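You operate a simulated robot arm through the tools that you are given. There is no shell and no other tool. Be economical: measure what you need, move in short steps, check, and stop when the job is done.

Carry out the task below with a simulated robot arm. There is one attempt and no reset: what you move stays moved.

TASK
Stand the 15.0 brass spacer from the short bench top beside the wooden block. It goes on the side that lies toward x +0.0, y +1.0 (a direction in the base frame), with about 3 cm between them.
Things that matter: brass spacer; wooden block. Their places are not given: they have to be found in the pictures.

It is judged by the outcome, as a careful person would: the job done as asked, and still so three seconds after it is handed in. It fails if anything else is knocked over, pushed out of place, dropped, spilled or broken.

THE ROBOT
A 6-joint arm with a two-finger parallel gripper, fixed in place. Base frame: the origin is at the foot of the arm, x ahead of it, y to its left, z up; the work surface is at about z = 860. Lengths are in mm, angles in rad, forces in N, time in s.
With the tool pointing down near the work surface it reaches from about 260 to 680 mm from the base axis. Its first joint turns from -1.152 to 1.152 rad. Payload 2.9 kg.
Tool frame: the origin (TCP) lies between the finger pads and is the grasp point; the fingertips stand 30 mm ahead of it; z points along the fingers, y is the line along which they close. The gripper opens to 110 mm. The fingers are 20 mm wide and 10 mm thick; the gripper's body (48 by 112 mm) begins 55 mm behind the TCP.
Orientation is that of the tool frame in the base frame, as a unit quaternion [w, x, y, z]. With the fingers straight down and closing along the base's y, the tool's x points along the base's -x, its y along +y and its z along -z.

THE INTERFACE
- The arm moves only by the tool play_rows. Its argument "series" is a list of rows, each a list of 3 entries, a list of its own where there are three numbers: the turn, a rotation vector about the base's x, y, z in units of 5 degrees (1.0 is 5 degrees), then the shift along the base's x, y, z in units of 50 mm (1.0 is 50 mm), then the gripper command, from -1 (shut) to 1 (fully open), values between in proportion. In form: [[[wx, wy, wz], [tx, ty, tz], grip], ...]. A call has 1 to 8 rows; each row shifts and turns the commanded pose from where the row before left it. A call with a number of a shift or a turn outside -1 to 1 is refused whole. A row lasts 0.2 s, in which the tool goes at most 50 mm and 0.15 rad; a call with a longer step from one row to the next is refused whole, and so is a gripper value outside its range. A pose out of reach is approached as far as the arm can. The call stops where the force on the tool passes 40 N (or 10 N more than at its start, if that is more) or the arm is blocked; 0.2 s more then pass. The fingers move at their own pace (about 108 mm/s each) and stop on an object; they squeeze with about 39 N. The grip force told is the motor's: it shows also when the fingers shut on nothing. Time passes only in rows, and 0.2 s behind the last, so rows that do not move let the fingers close. It gives the time, the measured TCP pose, the force on the tool (base axes), the opening and the grip force at its end, in the units of the frame above (readings bear some noise), and new pictures: "views" is both (left out), scene, wrist or none.
- Cameras (640 x 400 px; columns grow to the right, rows downward): "scene" is fixed at [84.1, 463.7, 1380.7]; the picture's right is [-0.52, -0.85, 0.00], its down [-0.55, 0.34, -0.77] and it looks along [0.65, -0.40, -0.64] (base axes); focal length 344 px, centre (320, 200). "wrist" rides on the gripper at [-36, 0, -57] in the tool frame; the picture's right is [0.00, -1.00, 0.00], its down [0.97, 0.00, -0.24] and it looks along [0.24, 0.00, 0.97] (tool axes); focal length 218 px, centre (320, 200).
- pixel_to_xyz(camera, pixels): for up to 12 pixels [column, row] of the newest picture of that camera ("zoom" is the newest enlarged one), the place [x, y, z] in the base frame of the surface seen there, good to about 2 mm, but the place of the scene camera against the robot may be out by one fixed shift of up to 18 mm in any direction. No time passes.
- inspect(camera, box): a new picture of the part [left, top, right, bottom] of that camera's present view, enlarged. No time passes.
- close_job(): hands the job in; it is judged then, once.

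Work in short steps. Measure before you move; look again where a grasp or a placing could have gone wrong, and mend it. You have 60 turns and 120 pictures in all, the two below and enlarged ones among them. Open the gripper and draw the arm clear of the work before you hand the job in, unless the task says otherwise; then end with one line.

The tools are called after "Emit:" as a command line: name --argument value ..., lists and objects as JSON in quotes. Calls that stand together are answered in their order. play_rows: Moves the arm, as the interface text tells. Its arguments: {"type":"object","properties":{"series":{"type":"array"},"views":{"type":"string","enum":["both","scene","wrist","none"]}},"required":["series"]} The other tools are called the same way: pixel_to_xyz (camera, pixels) gives the place of the surface under pixels of a picture; inspect (camera, box) takes an enlarged picture of a part of a camera's view; close_job () hands the job in.

At the start:

```text
time: 0.0
tool_pos: [376.6, 148.8, 1072.7]
tool_rot: [0.0, -0.001, 1.0, 0.0]
contact_force: [-0.1, 0.5, 1.0]
gripper_width: 109.9
grip_force: 0.1
```

scene: 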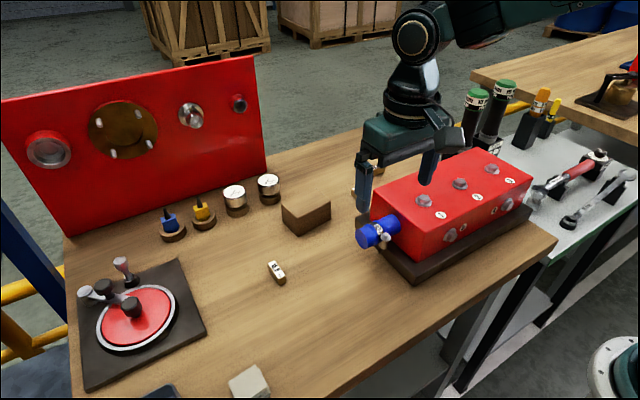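
wrist: 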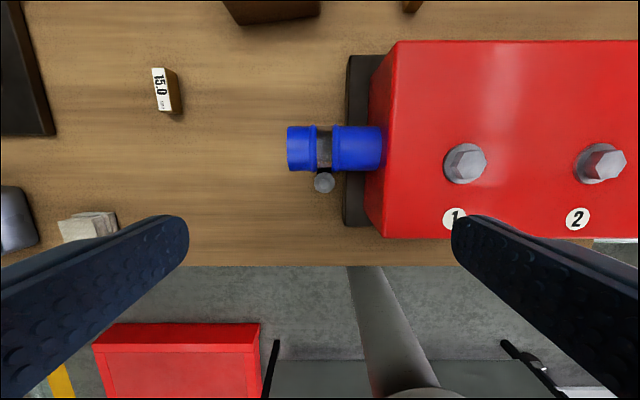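

The scene picture shows a labelled piece at (277,272) and a brown block at (306,213). I'll enlarge both and measure them.

Emit:
inspect --camera "scene" --box '[220, 150, 400, 300]'

Emit:
inspect --camera "wrist" --box '[120, 0, 440, 200]'

Emit:
pixel_to_xyz --camera "wrist" --pixels '[[155, 70], [164, 70], [154, 109], [170, 110], [172, 90], [162, 90], [270, 8], [240, 24], [319, 14], [200, 60], [410, 5], [140, 120]]'

Emit:
pixel_to_xyz --camera "scene" --pixels '[[270, 264], [281, 262], [286, 277], [274, 275], [277, 283], [287, 282], [282, 205], [306, 194], [330, 205], [305, 217], [306, 233], [330, 217]]'

```text
2.67 times, centred on (310, 225) of scene
```

zoom: 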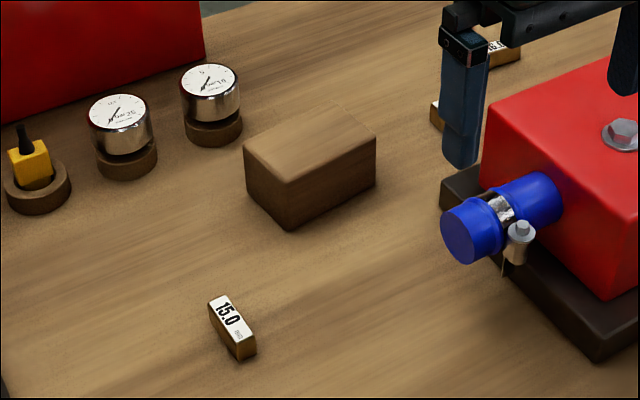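

```text
2.00 times, centred on (280, 100) of wrist
```

zoom: 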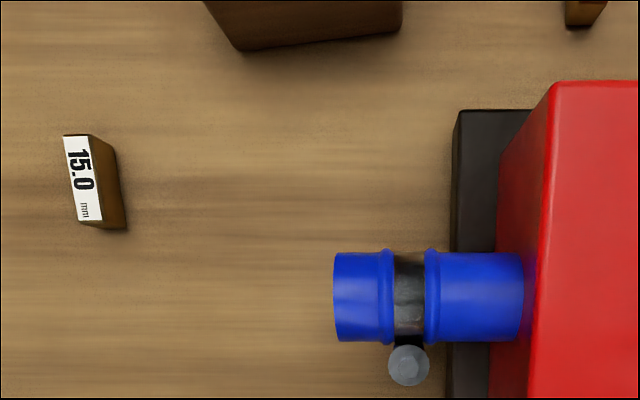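

```text
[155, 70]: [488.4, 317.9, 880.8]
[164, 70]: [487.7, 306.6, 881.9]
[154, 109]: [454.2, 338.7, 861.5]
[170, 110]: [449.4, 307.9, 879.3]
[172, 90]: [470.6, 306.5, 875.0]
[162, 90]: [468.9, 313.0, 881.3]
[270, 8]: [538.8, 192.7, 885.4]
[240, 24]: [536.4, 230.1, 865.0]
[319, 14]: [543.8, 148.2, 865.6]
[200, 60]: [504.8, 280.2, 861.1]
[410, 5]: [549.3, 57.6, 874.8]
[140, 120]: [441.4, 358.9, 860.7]
```

```text
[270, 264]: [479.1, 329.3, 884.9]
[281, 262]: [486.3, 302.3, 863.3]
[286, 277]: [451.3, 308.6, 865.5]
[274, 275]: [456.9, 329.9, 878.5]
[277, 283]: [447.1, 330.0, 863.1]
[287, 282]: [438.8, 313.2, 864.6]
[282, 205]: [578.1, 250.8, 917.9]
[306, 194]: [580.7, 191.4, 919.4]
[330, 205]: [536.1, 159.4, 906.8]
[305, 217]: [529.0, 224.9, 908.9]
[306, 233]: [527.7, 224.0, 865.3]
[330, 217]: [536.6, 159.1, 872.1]
```

The label on the piece at (277,272) reads 15.0, and it lies at about (468, 314) with its top near z 881. I'll move above it and look again with the wrist camera.

Emit:
play_rows --series '[[[0, 0, 0], [0.35, 0.8, -0.3], 1], [[0, 0, 0], [0.35, 0.8, -0.3], 1], [[0, 0, 0], [0.35, 0.8, -0.3], 1], [[0, 0, 0], [0.35, 0.8, -0.3], 1], [[0, 0, 0], [0, 0, 0], 1]]'

```text
time: 1.2
tool_pos: [448.8, 308.4, 1012.1]
tool_rot: [0.0, 0.0, 1.0, 0.0]
contact_force: [-0.1, 0.0, 0.2]
gripper_width: 110.1
grip_force: 0.1
```

scene: 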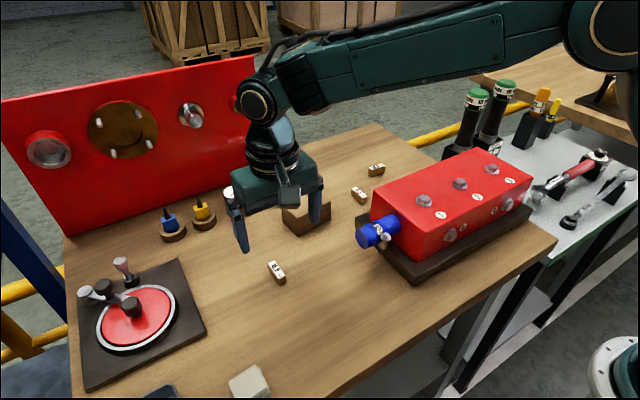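
wrist: 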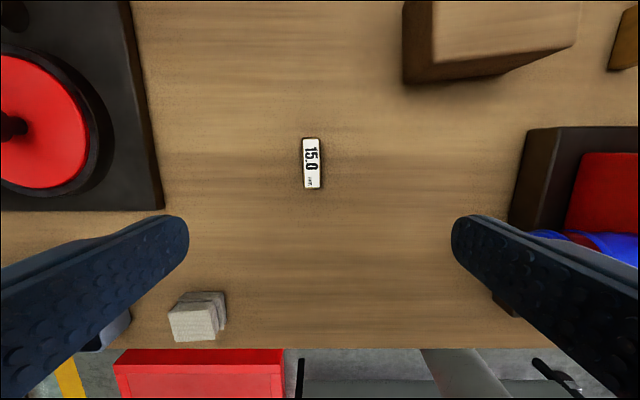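

Two more spacers show in the scene at (359,194) and (376,169), so I'll check their labels. I'll also measure the spacer and block edges.

Emit:
inspect --camera "scene" --box '[340, 155, 400, 205]'

Emit:
inspect --camera "wrist" --box '[240, 0, 640, 250]'

Emit:
pixel_to_xyz --camera "wrist" --pixels '[[304, 140], [317, 140], [306, 186], [319, 186], [311, 163], [405, 5], [405, 82], [434, 5], [436, 60], [570, 46], [500, 76], [578, 5]]'

```text
8.00 times, centred on (370, 180) of scene
```

zoom: 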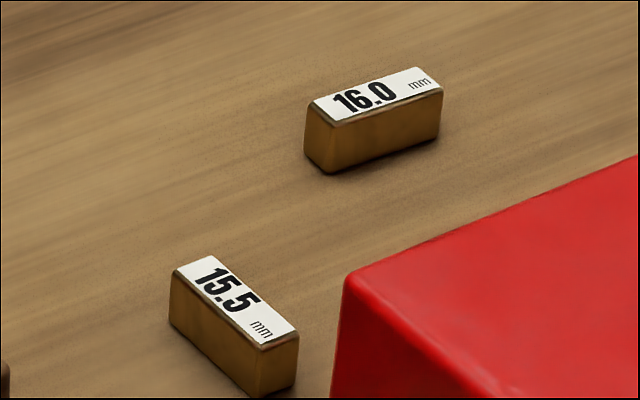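

```text
1.60 times, centred on (440, 125) of wrist
```

zoom: 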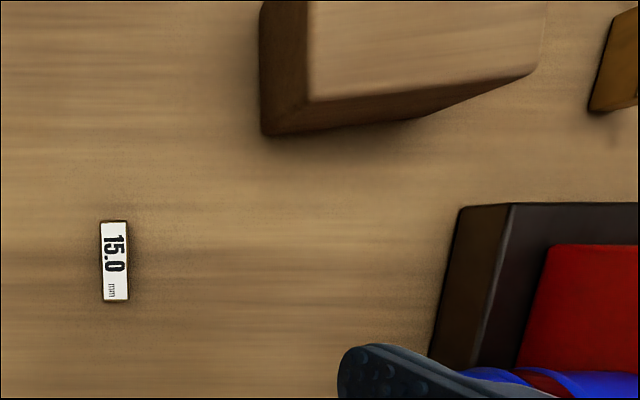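

```text
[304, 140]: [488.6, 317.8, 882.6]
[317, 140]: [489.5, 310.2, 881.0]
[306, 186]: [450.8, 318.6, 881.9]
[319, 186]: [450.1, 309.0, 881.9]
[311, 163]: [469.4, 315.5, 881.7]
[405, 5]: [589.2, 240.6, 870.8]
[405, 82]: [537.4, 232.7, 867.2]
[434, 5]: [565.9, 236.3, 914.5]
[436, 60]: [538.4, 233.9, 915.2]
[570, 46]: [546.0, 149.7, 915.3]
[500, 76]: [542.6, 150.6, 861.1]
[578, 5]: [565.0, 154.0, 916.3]
```

The 15.0 spacer is confirmed (the others read 15.5 and 16.0). It measures about 40×14 mm along x, centred near (469.5, 313.8). I'll go down over it with the fingers half open.

Emit:
play_rows --series '[[[0, 0, 0], [0.41, 0.108, -0.3], 0.0], [[0, 0, 0], [0, 0, -0.7], 0.0], [[0, 0, 0], [0, 0, -0.7], 0.0], [[0, 0, 0], [0, 0, -0.3], 0.0], [[0, 0, 0], [0, 0, 0], 0.0]]'

```text
time: 2.4
tool_pos: [466.7, 314.7, 911.9]
tool_rot: [0.0, 0.001, 1.0, 0.0]
contact_force: [-0.2, -0.1, -0.3]
gripper_width: 54.6
grip_force: 0.0
```

scene: 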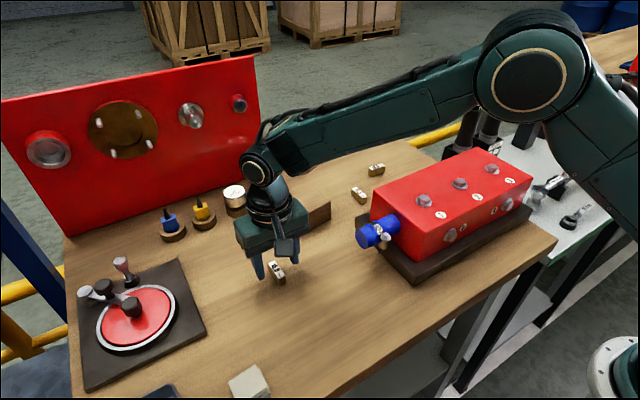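
wrist: 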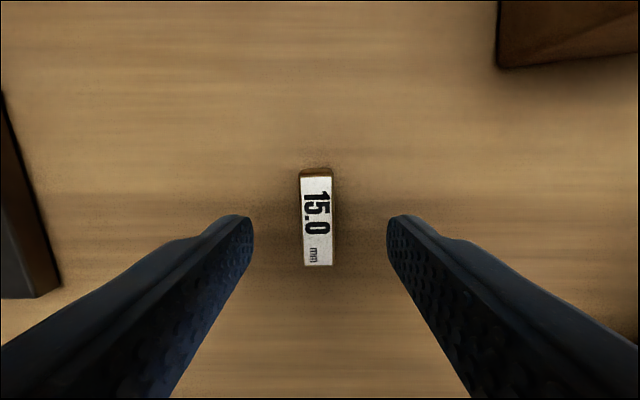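

The spacer is centred between the fingers at (317,220). I'll lower 18 mm and close.

Emit:
play_rows --series '[[[0, 0, 0], [0.04, 0, -0.2], 0.0], [[0, 0, 0], [0, 0, -0.17], 0.0], [[0, 0, 0], [0, 0, 0], -0.4], [[0, 0, 0], [0, 0, 0], -1], [[0, 0, 0], [0, 0, 0], -1]]'

```text
time: 3.6
tool_pos: [468.6, 314.3, 895.6]
tool_rot: [0.0, 0.0, 1.0, 0.0]
contact_force: [0.0, 0.5, 0.2]
gripper_width: 14.8
grip_force: 39.3
```

scene: 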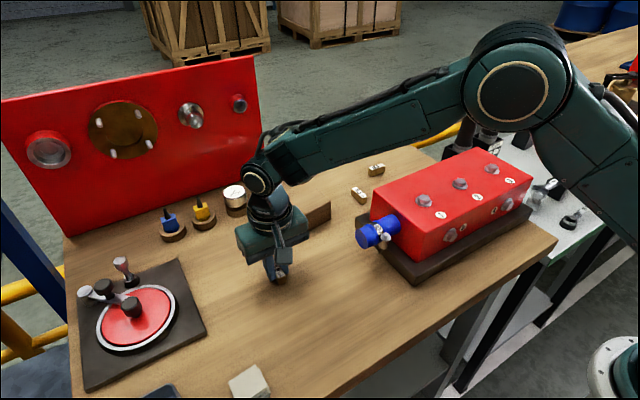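
wrist: 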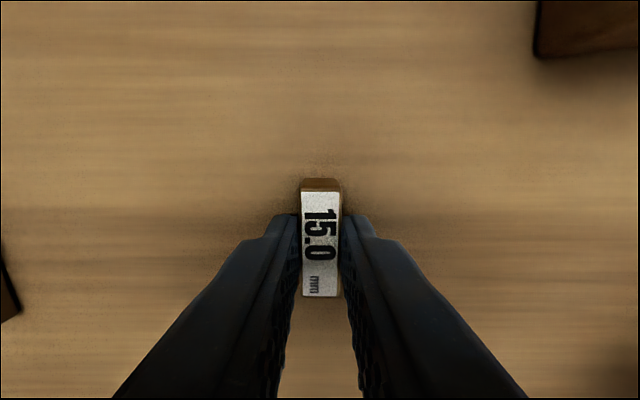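

The grip reads 14.8 mm at 39 N, so it holds. I'll lift and move forward to see the whole block from above.

Emit:
play_rows --series '[[[0, 0, 0], [0, 0, 0.6], -1], [[0, 0, 0], [0, 0, 0.9], -1], [[0, 0, 0], [0, 0, 0.9], -1], [[0, 0, 0], [0.9, -0.3, 0], -1], [[0, 0, 0], [0.6, -0.3, 0], -1], [[0, 0, 0], [0, 0, 0], -1]]'

```text
time: 5.0
tool_pos: [542.0, 286.6, 1015.2]
tool_rot: [0.0, 0.001, 1.0, 0.0]
contact_force: [-0.1, 0.2, 0.2]
gripper_width: 0.0
grip_force: 38.2
```

scene: 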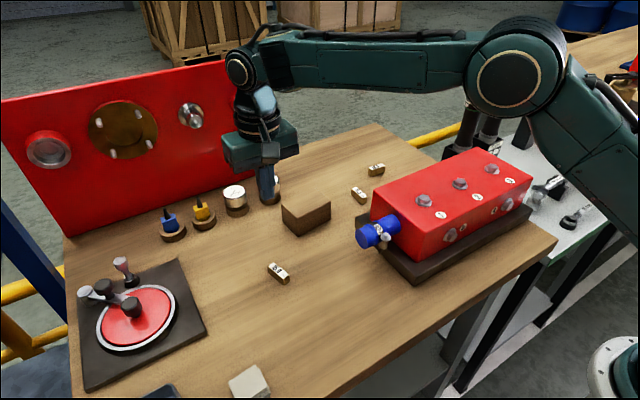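
wrist: 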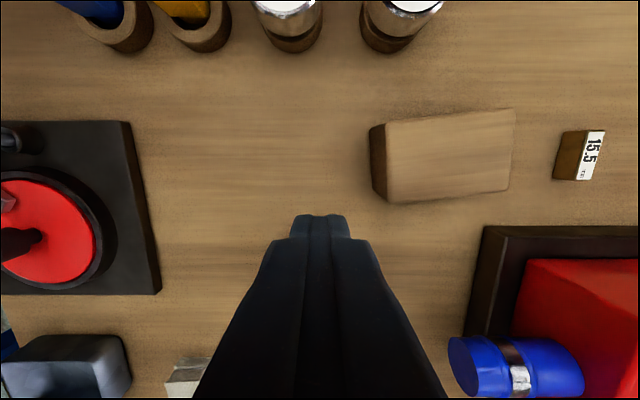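

The spacer slipped out: the width is 0 and it still stands, turned a little, at (278,273). While I'm over the block I'll measure it from (372,125) to (514,203), then go back.

Emit:
pixel_to_xyz --camera "wrist" --pixels '[[371, 128], [374, 188], [388, 124], [389, 200], [514, 111], [508, 187], [450, 157], [390, 203], [377, 160], [283, 30], [385, 35]]'

Emit:
inspect --camera "scene" --box '[240, 180, 400, 300]'

```text
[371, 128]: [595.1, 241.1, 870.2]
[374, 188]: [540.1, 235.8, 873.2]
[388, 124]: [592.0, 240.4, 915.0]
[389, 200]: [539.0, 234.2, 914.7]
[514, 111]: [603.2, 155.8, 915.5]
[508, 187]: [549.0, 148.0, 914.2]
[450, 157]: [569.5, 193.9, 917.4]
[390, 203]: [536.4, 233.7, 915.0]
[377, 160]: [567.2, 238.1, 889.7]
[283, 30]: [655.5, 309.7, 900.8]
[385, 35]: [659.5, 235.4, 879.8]
```

```text
3.33 times, centred on (320, 240) of scene
```

zoom: 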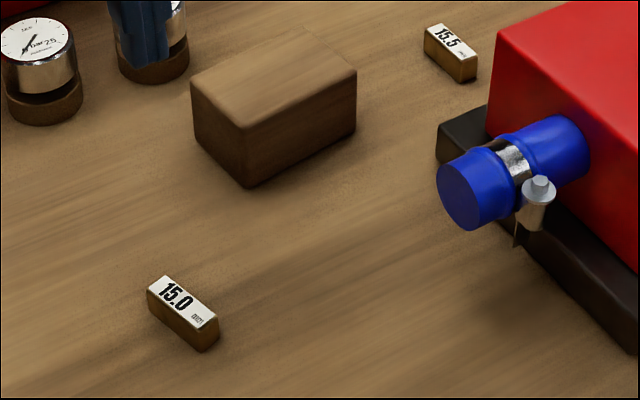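

The block's +y face runs from (538,234) to (594,241), so the block is turned about 7°. Its centre is near (570,194). I'll go back to look at the spacer.

Emit:
play_rows --series '[[[0, 0, 0], [-0.9, 0.3, 0], 0], [[0, 0, 0], [-0.85, 0.3, 0], 0], [[0, 0, 0], [0, 0, -0.8], 0], [[0, 0, 0], [0, 0, -0.4], 0], [[0, 0, 0], [0, 0, 0], 0]]' --views "wrist"

```text
time: 6.2
tool_pos: [456.0, 315.3, 955.4]
tool_rot: [0.0, 0.0, 1.0, 0.0]
contact_force: [-0.3, 0.2, 0.2]
gripper_width: 55.3
grip_force: 0.0
```

wrist: 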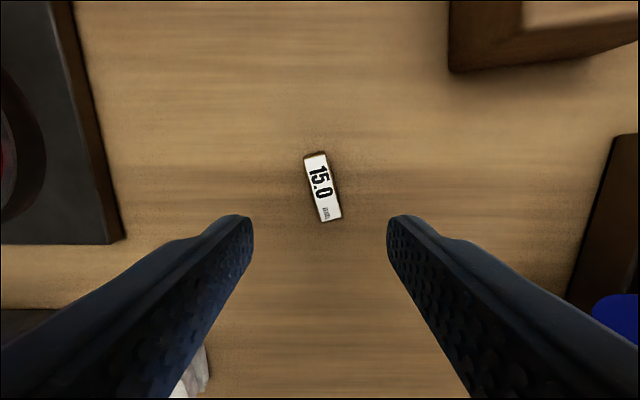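

It is now turned by roughly 15°. I'll measure its corners.

Emit:
inspect --camera "wrist" --box '[280, 140, 360, 230]'

Emit:
pixel_to_xyz --camera "wrist" --pixels '[[305, 159], [324, 154], [321, 221], [341, 216], [322, 187], [312, 190], [333, 184]]'

```text
4.44 times, centred on (320, 185) of wrist
```

zoom: 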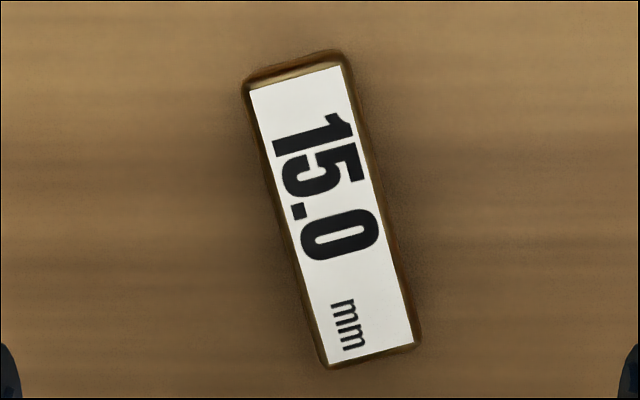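

```text
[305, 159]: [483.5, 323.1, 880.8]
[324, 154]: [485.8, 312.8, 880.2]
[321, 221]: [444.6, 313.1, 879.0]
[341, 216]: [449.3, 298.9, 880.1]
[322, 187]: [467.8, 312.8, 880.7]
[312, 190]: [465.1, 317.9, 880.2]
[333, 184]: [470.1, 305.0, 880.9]
```

Its centre is about (466.5, 312), with the long axis turned +16.5°. I'll turn the tool to match, come down above it and check.

Emit:
play_rows --series '[[[0, 0, 0.825], [0.1, -0.03, 0], 0], [[0, 0, 0.825], [0.1, -0.03, 0], 0], [[0, 0, 0.825], [0, 0, -0.3], 0], [[0, 0, 0.825], [0, 0, -0.5], 0], [[0, 0, 0], [0, 0, 0], 0], [[0, 0, 0], [0, 0, 0], 0]]' --views "wrist"

```text
time: 7.6
tool_pos: [466.2, 310.8, 915.2]
tool_rot: [0.0, -0.144, 0.99, 0.0]
contact_force: [-0.2, -0.3, 0.3]
gripper_width: 54.9
grip_force: 0.1
```

wrist: 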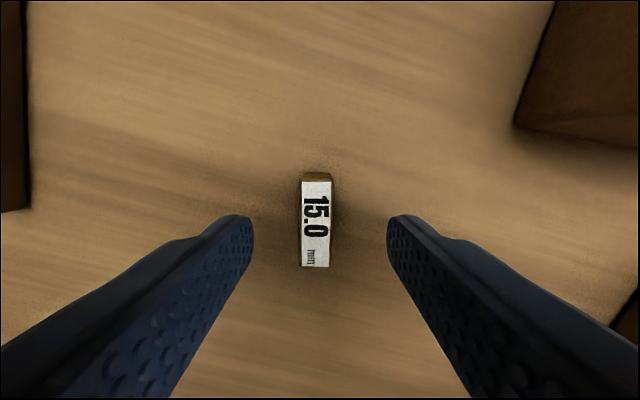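

It is aligned with the fingers. I'll go lower than before, to tips about 1–2 mm above the bench, and close.

Emit:
play_rows --series '[[[0, 0, 0], [0, 0.01, -0.24], 0], [[0, 0, 0], [0, 0, -0.16], 0], [[0, 0, 0], [0, 0, -0.08], 0], [[0, 0, 0], [0, 0, 0], 0], [[0, 0, 0], [0, 0, 0], 0]]' --views "none"

```text
time: 8.8
tool_pos: [466.1, 311.7, 891.3]
tool_rot: [0.0, -0.143, 0.99, 0.0]
contact_force: [0.1, 0.1, -1.0]
gripper_width: 55.1
grip_force: 0.0
```

Now at z 891 with no contact force. I'll close, then lift gently and check.

Emit:
play_rows --series '[[[0, 0, 0], [0, 0, 0], -0.5], [[0, 0, 0], [0, 0, 0], -1], [[0, 0, 0], [0, 0, 0], -1], [[0, 0, 0], [0, 0, 0], -1], [[0, 0, 0], [0, 0, 0.08], -1], [[0, 0, 0], [0, 0, 0.12], -1], [[0, 0, 0], [0, 0, 0.12], -1]]' --views "wrist"

```text
time: 10.4
tool_pos: [465.9, 310.6, 906.0]
tool_rot: [0.001, -0.143, 0.99, -0.001]
contact_force: [-0.8, 0.3, -0.6]
gripper_width: 14.4
grip_force: 38.9
```

wrist: 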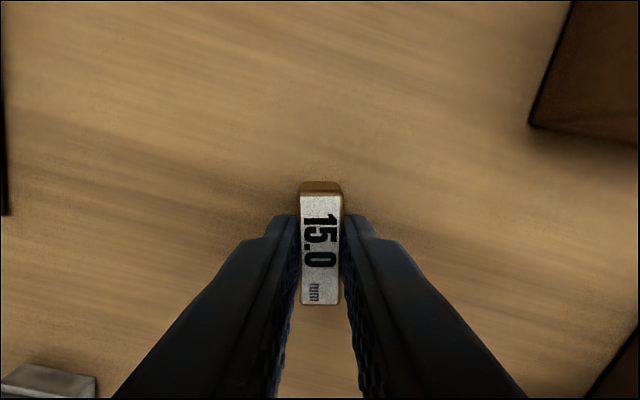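

The width stays at 14.4 mm after about 14 mm of lift. I'll check the spacer's height to see whether it came up.

Emit:
pixel_to_xyz --camera "wrist" --pixels '[[322, 205], [322, 230], [320, 295]]'

Emit:
inspect --camera "scene" --box '[230, 220, 330, 300]'

```text
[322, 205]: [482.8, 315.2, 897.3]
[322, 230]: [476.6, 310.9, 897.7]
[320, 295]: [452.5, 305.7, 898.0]
```

```text
5.00 times, centred on (280, 260) of scene
```

zoom: 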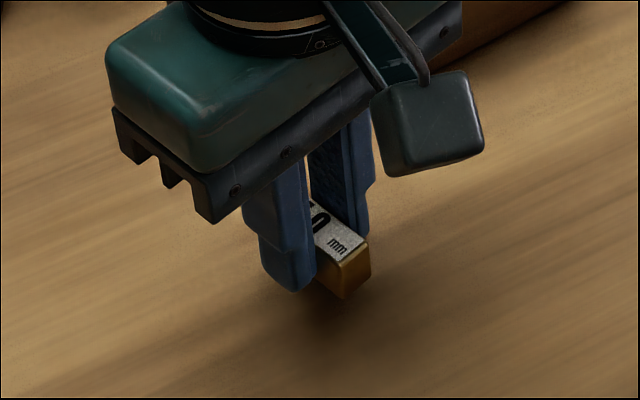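

It is held, with its top risen to 897.5. I'll carry it slowly and low to (566, 276), turning back to 7° to lie parallel to the block.

Emit:
play_rows --series '[[[0, 0, 0], [0.05, 0, 0.1], -1], [[0, 0, -0.3], [0.2, -0.07, 0.1], -1], [[0, 0, -0.4], [0.35, -0.13, 0], -1], [[0, 0, -0.4], [0.4, -0.14, 0], -1], [[0, 0, -0.4], [0.4, -0.14, 0], -1], [[0, 0, -0.4], [0.35, -0.13, 0], -1], [[0, 0, 0], [0.25, -0.09, 0], -1], [[0, 0, 0], [0, 0, 0], -1]]'

```text
time: 12.2
tool_pos: [566.6, 277.6, 917.2]
tool_rot: [0.0, -0.061, 0.998, 0.001]
contact_force: [0.5, -0.4, -2.3]
gripper_width: 14.7
grip_force: 39.0
```

scene: 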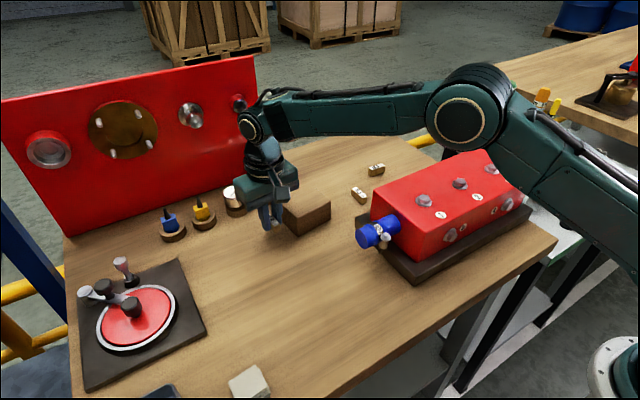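
wrist: 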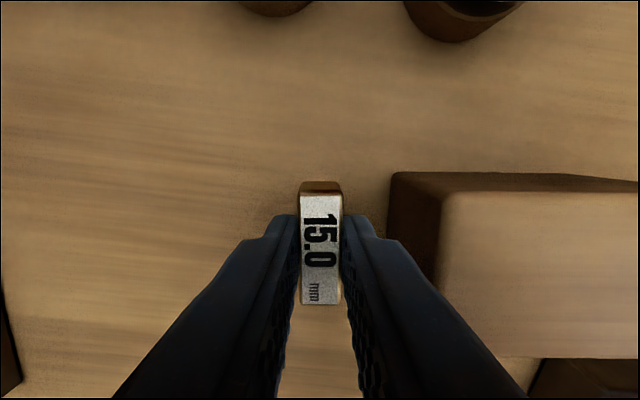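

Still held. I'll measure the present gap and the spacer's height before lowering.

Emit:
pixel_to_xyz --camera "wrist" --pixels '[[322, 205], [303, 205], [339, 205], [320, 295], [304, 295], [336, 295], [440, 200], [440, 280], [395, 190], [400, 215], [440, 330]]'

```text
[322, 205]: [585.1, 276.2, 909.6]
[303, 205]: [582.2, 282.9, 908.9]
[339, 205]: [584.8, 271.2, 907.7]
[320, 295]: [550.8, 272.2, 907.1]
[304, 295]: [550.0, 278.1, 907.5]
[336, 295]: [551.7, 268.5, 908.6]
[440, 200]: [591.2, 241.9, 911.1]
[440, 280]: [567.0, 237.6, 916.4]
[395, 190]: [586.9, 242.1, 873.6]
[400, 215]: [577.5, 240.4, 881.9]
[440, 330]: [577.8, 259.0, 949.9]
```

The gap is about 30 mm, as wanted, and the spacer's top is at 908.3, so it needs about 27 mm down. I'll lower slowly.

Emit:
play_rows --series '[[[0, 0, 0], [0, 0, -0.15], -1], [[0, 0, 0], [0, 0, -0.18], -1], [[0, 0, 0], [0, 0, -0.1], -1], [[0, 0, 0], [0, 0, -0.06], -1], [[0, 0, 0], [0, 0, -0.02], -1], [[0, 0, 0], [0, 0, 0], -1]]' --views "wrist"

Emit:
pixel_to_xyz --camera "wrist" --pixels '[[322, 205], [320, 230], [320, 295]]'

```text
time: 13.6
tool_pos: [567.1, 275.9, 892.2]
tool_rot: [-0.001, -0.061, 0.998, 0.0]
contact_force: [-0.7, -0.8, -1.0]
gripper_width: 14.7
grip_force: 39.3
```

wrist: 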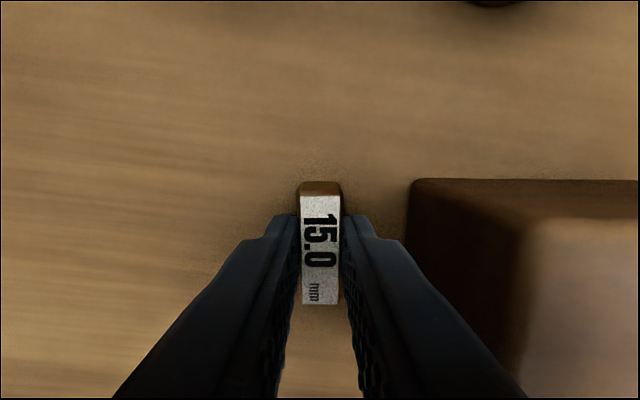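

```text
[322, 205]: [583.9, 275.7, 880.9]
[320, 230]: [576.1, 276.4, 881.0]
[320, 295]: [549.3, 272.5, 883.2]
```

The spacer's top is at about 881–882, which is bench contact within error. I'll go 0.5 mm more, open to about 31 mm (the finger stays clear of the block), and rise straight up.

Emit:
play_rows --series '[[[0, 0, 0], [0, 0, -0.012], -1], [[0, 0, 0], [0, 0, 0], -0.45], [[0, 0, 0], [0, 0, 0], -0.45], [[0, 0, 0], [0, 0, 0.3], -0.45], [[0, 0, 0], [0, 0, 0.8], -0.45], [[0, 0, 0], [0, 0, 0.9], -0.45], [[0, 0, 0], [-0.4, 0.3, 0.6], -0.45], [[0, 0, 0], [0, 0, 0], -0.45]]'

```text
time: 15.4
tool_pos: [544.9, 290.7, 1020.3]
tool_rot: [0.0, -0.061, 0.998, 0.0]
contact_force: [-0.6, -0.8, 0.3]
gripper_width: 30.3
grip_force: 0.0
```

scene: 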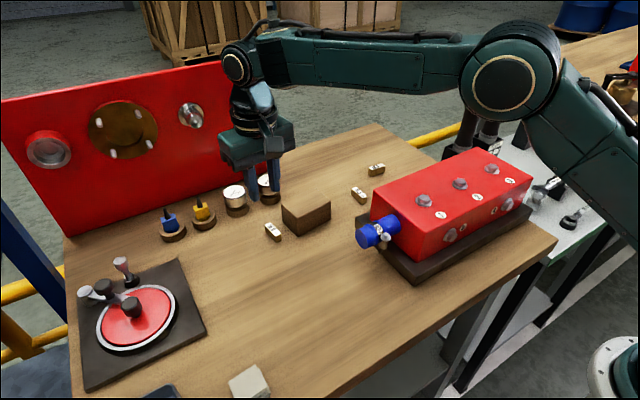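
wrist: 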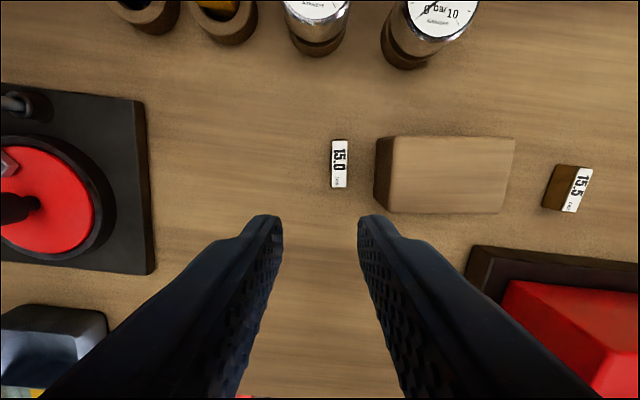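

The spacer stands at (339,163) in the wrist view, parallel to the block. I'll verify the gap and draw the arm back.

Emit:
pixel_to_xyz --camera "wrist" --pixels '[[332, 142], [347, 142], [333, 186], [347, 186], [376, 142], [375, 195], [340, 164], [376, 165]]'

Emit:
play_rows --series '[[[0, 0, 0], [-0.6, 0, 0.6], -0.45], [[0, 0, 0], [-0.9, -0.2, 0.2], -0.45], [[0, 0, 0], [-0.9, -0.2, 0], 0], [[0, 0, 0], [-0.8, -0.2, 0], 0.5], [[0, 0, 0], [0, 0, 0], 0.5]]'

```text
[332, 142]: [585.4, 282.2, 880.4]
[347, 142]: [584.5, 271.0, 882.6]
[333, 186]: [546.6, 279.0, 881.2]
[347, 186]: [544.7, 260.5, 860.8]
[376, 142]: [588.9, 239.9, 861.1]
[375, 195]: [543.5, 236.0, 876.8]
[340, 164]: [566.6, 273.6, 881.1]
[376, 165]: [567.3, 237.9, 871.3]
```

```text
time: 16.6
tool_pos: [386.4, 262.1, 1059.1]
tool_rot: [0.0, -0.061, 0.998, 0.0]
contact_force: [0.7, -0.9, -0.3]
gripper_width: 82.4
grip_force: 0.0
```

scene: 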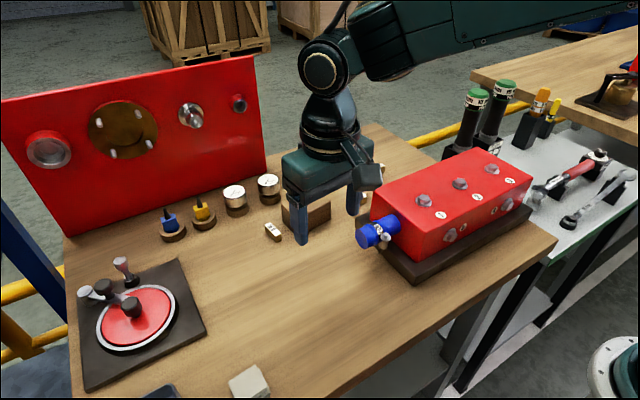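
wrist: 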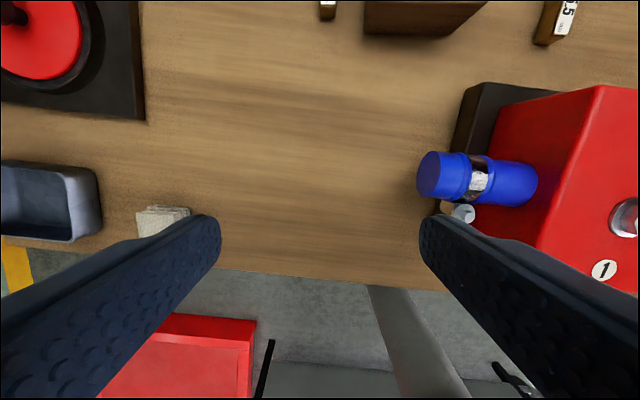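

The gap measures about 30 mm, the spacer stands upright on the +y side, nothing else has moved, and the arm is clear. I'll hand it in.

Emit:
close_job

```text
The job is handed in.
```

The 15.0 brass spacer stands upright beside the wooden block on its +y side, about 30 mm away. My first grasp slipped and turned the spacer slightly, but it stayed upright, and I picked it up again. Nothing else appeared disturbed in the pictures.
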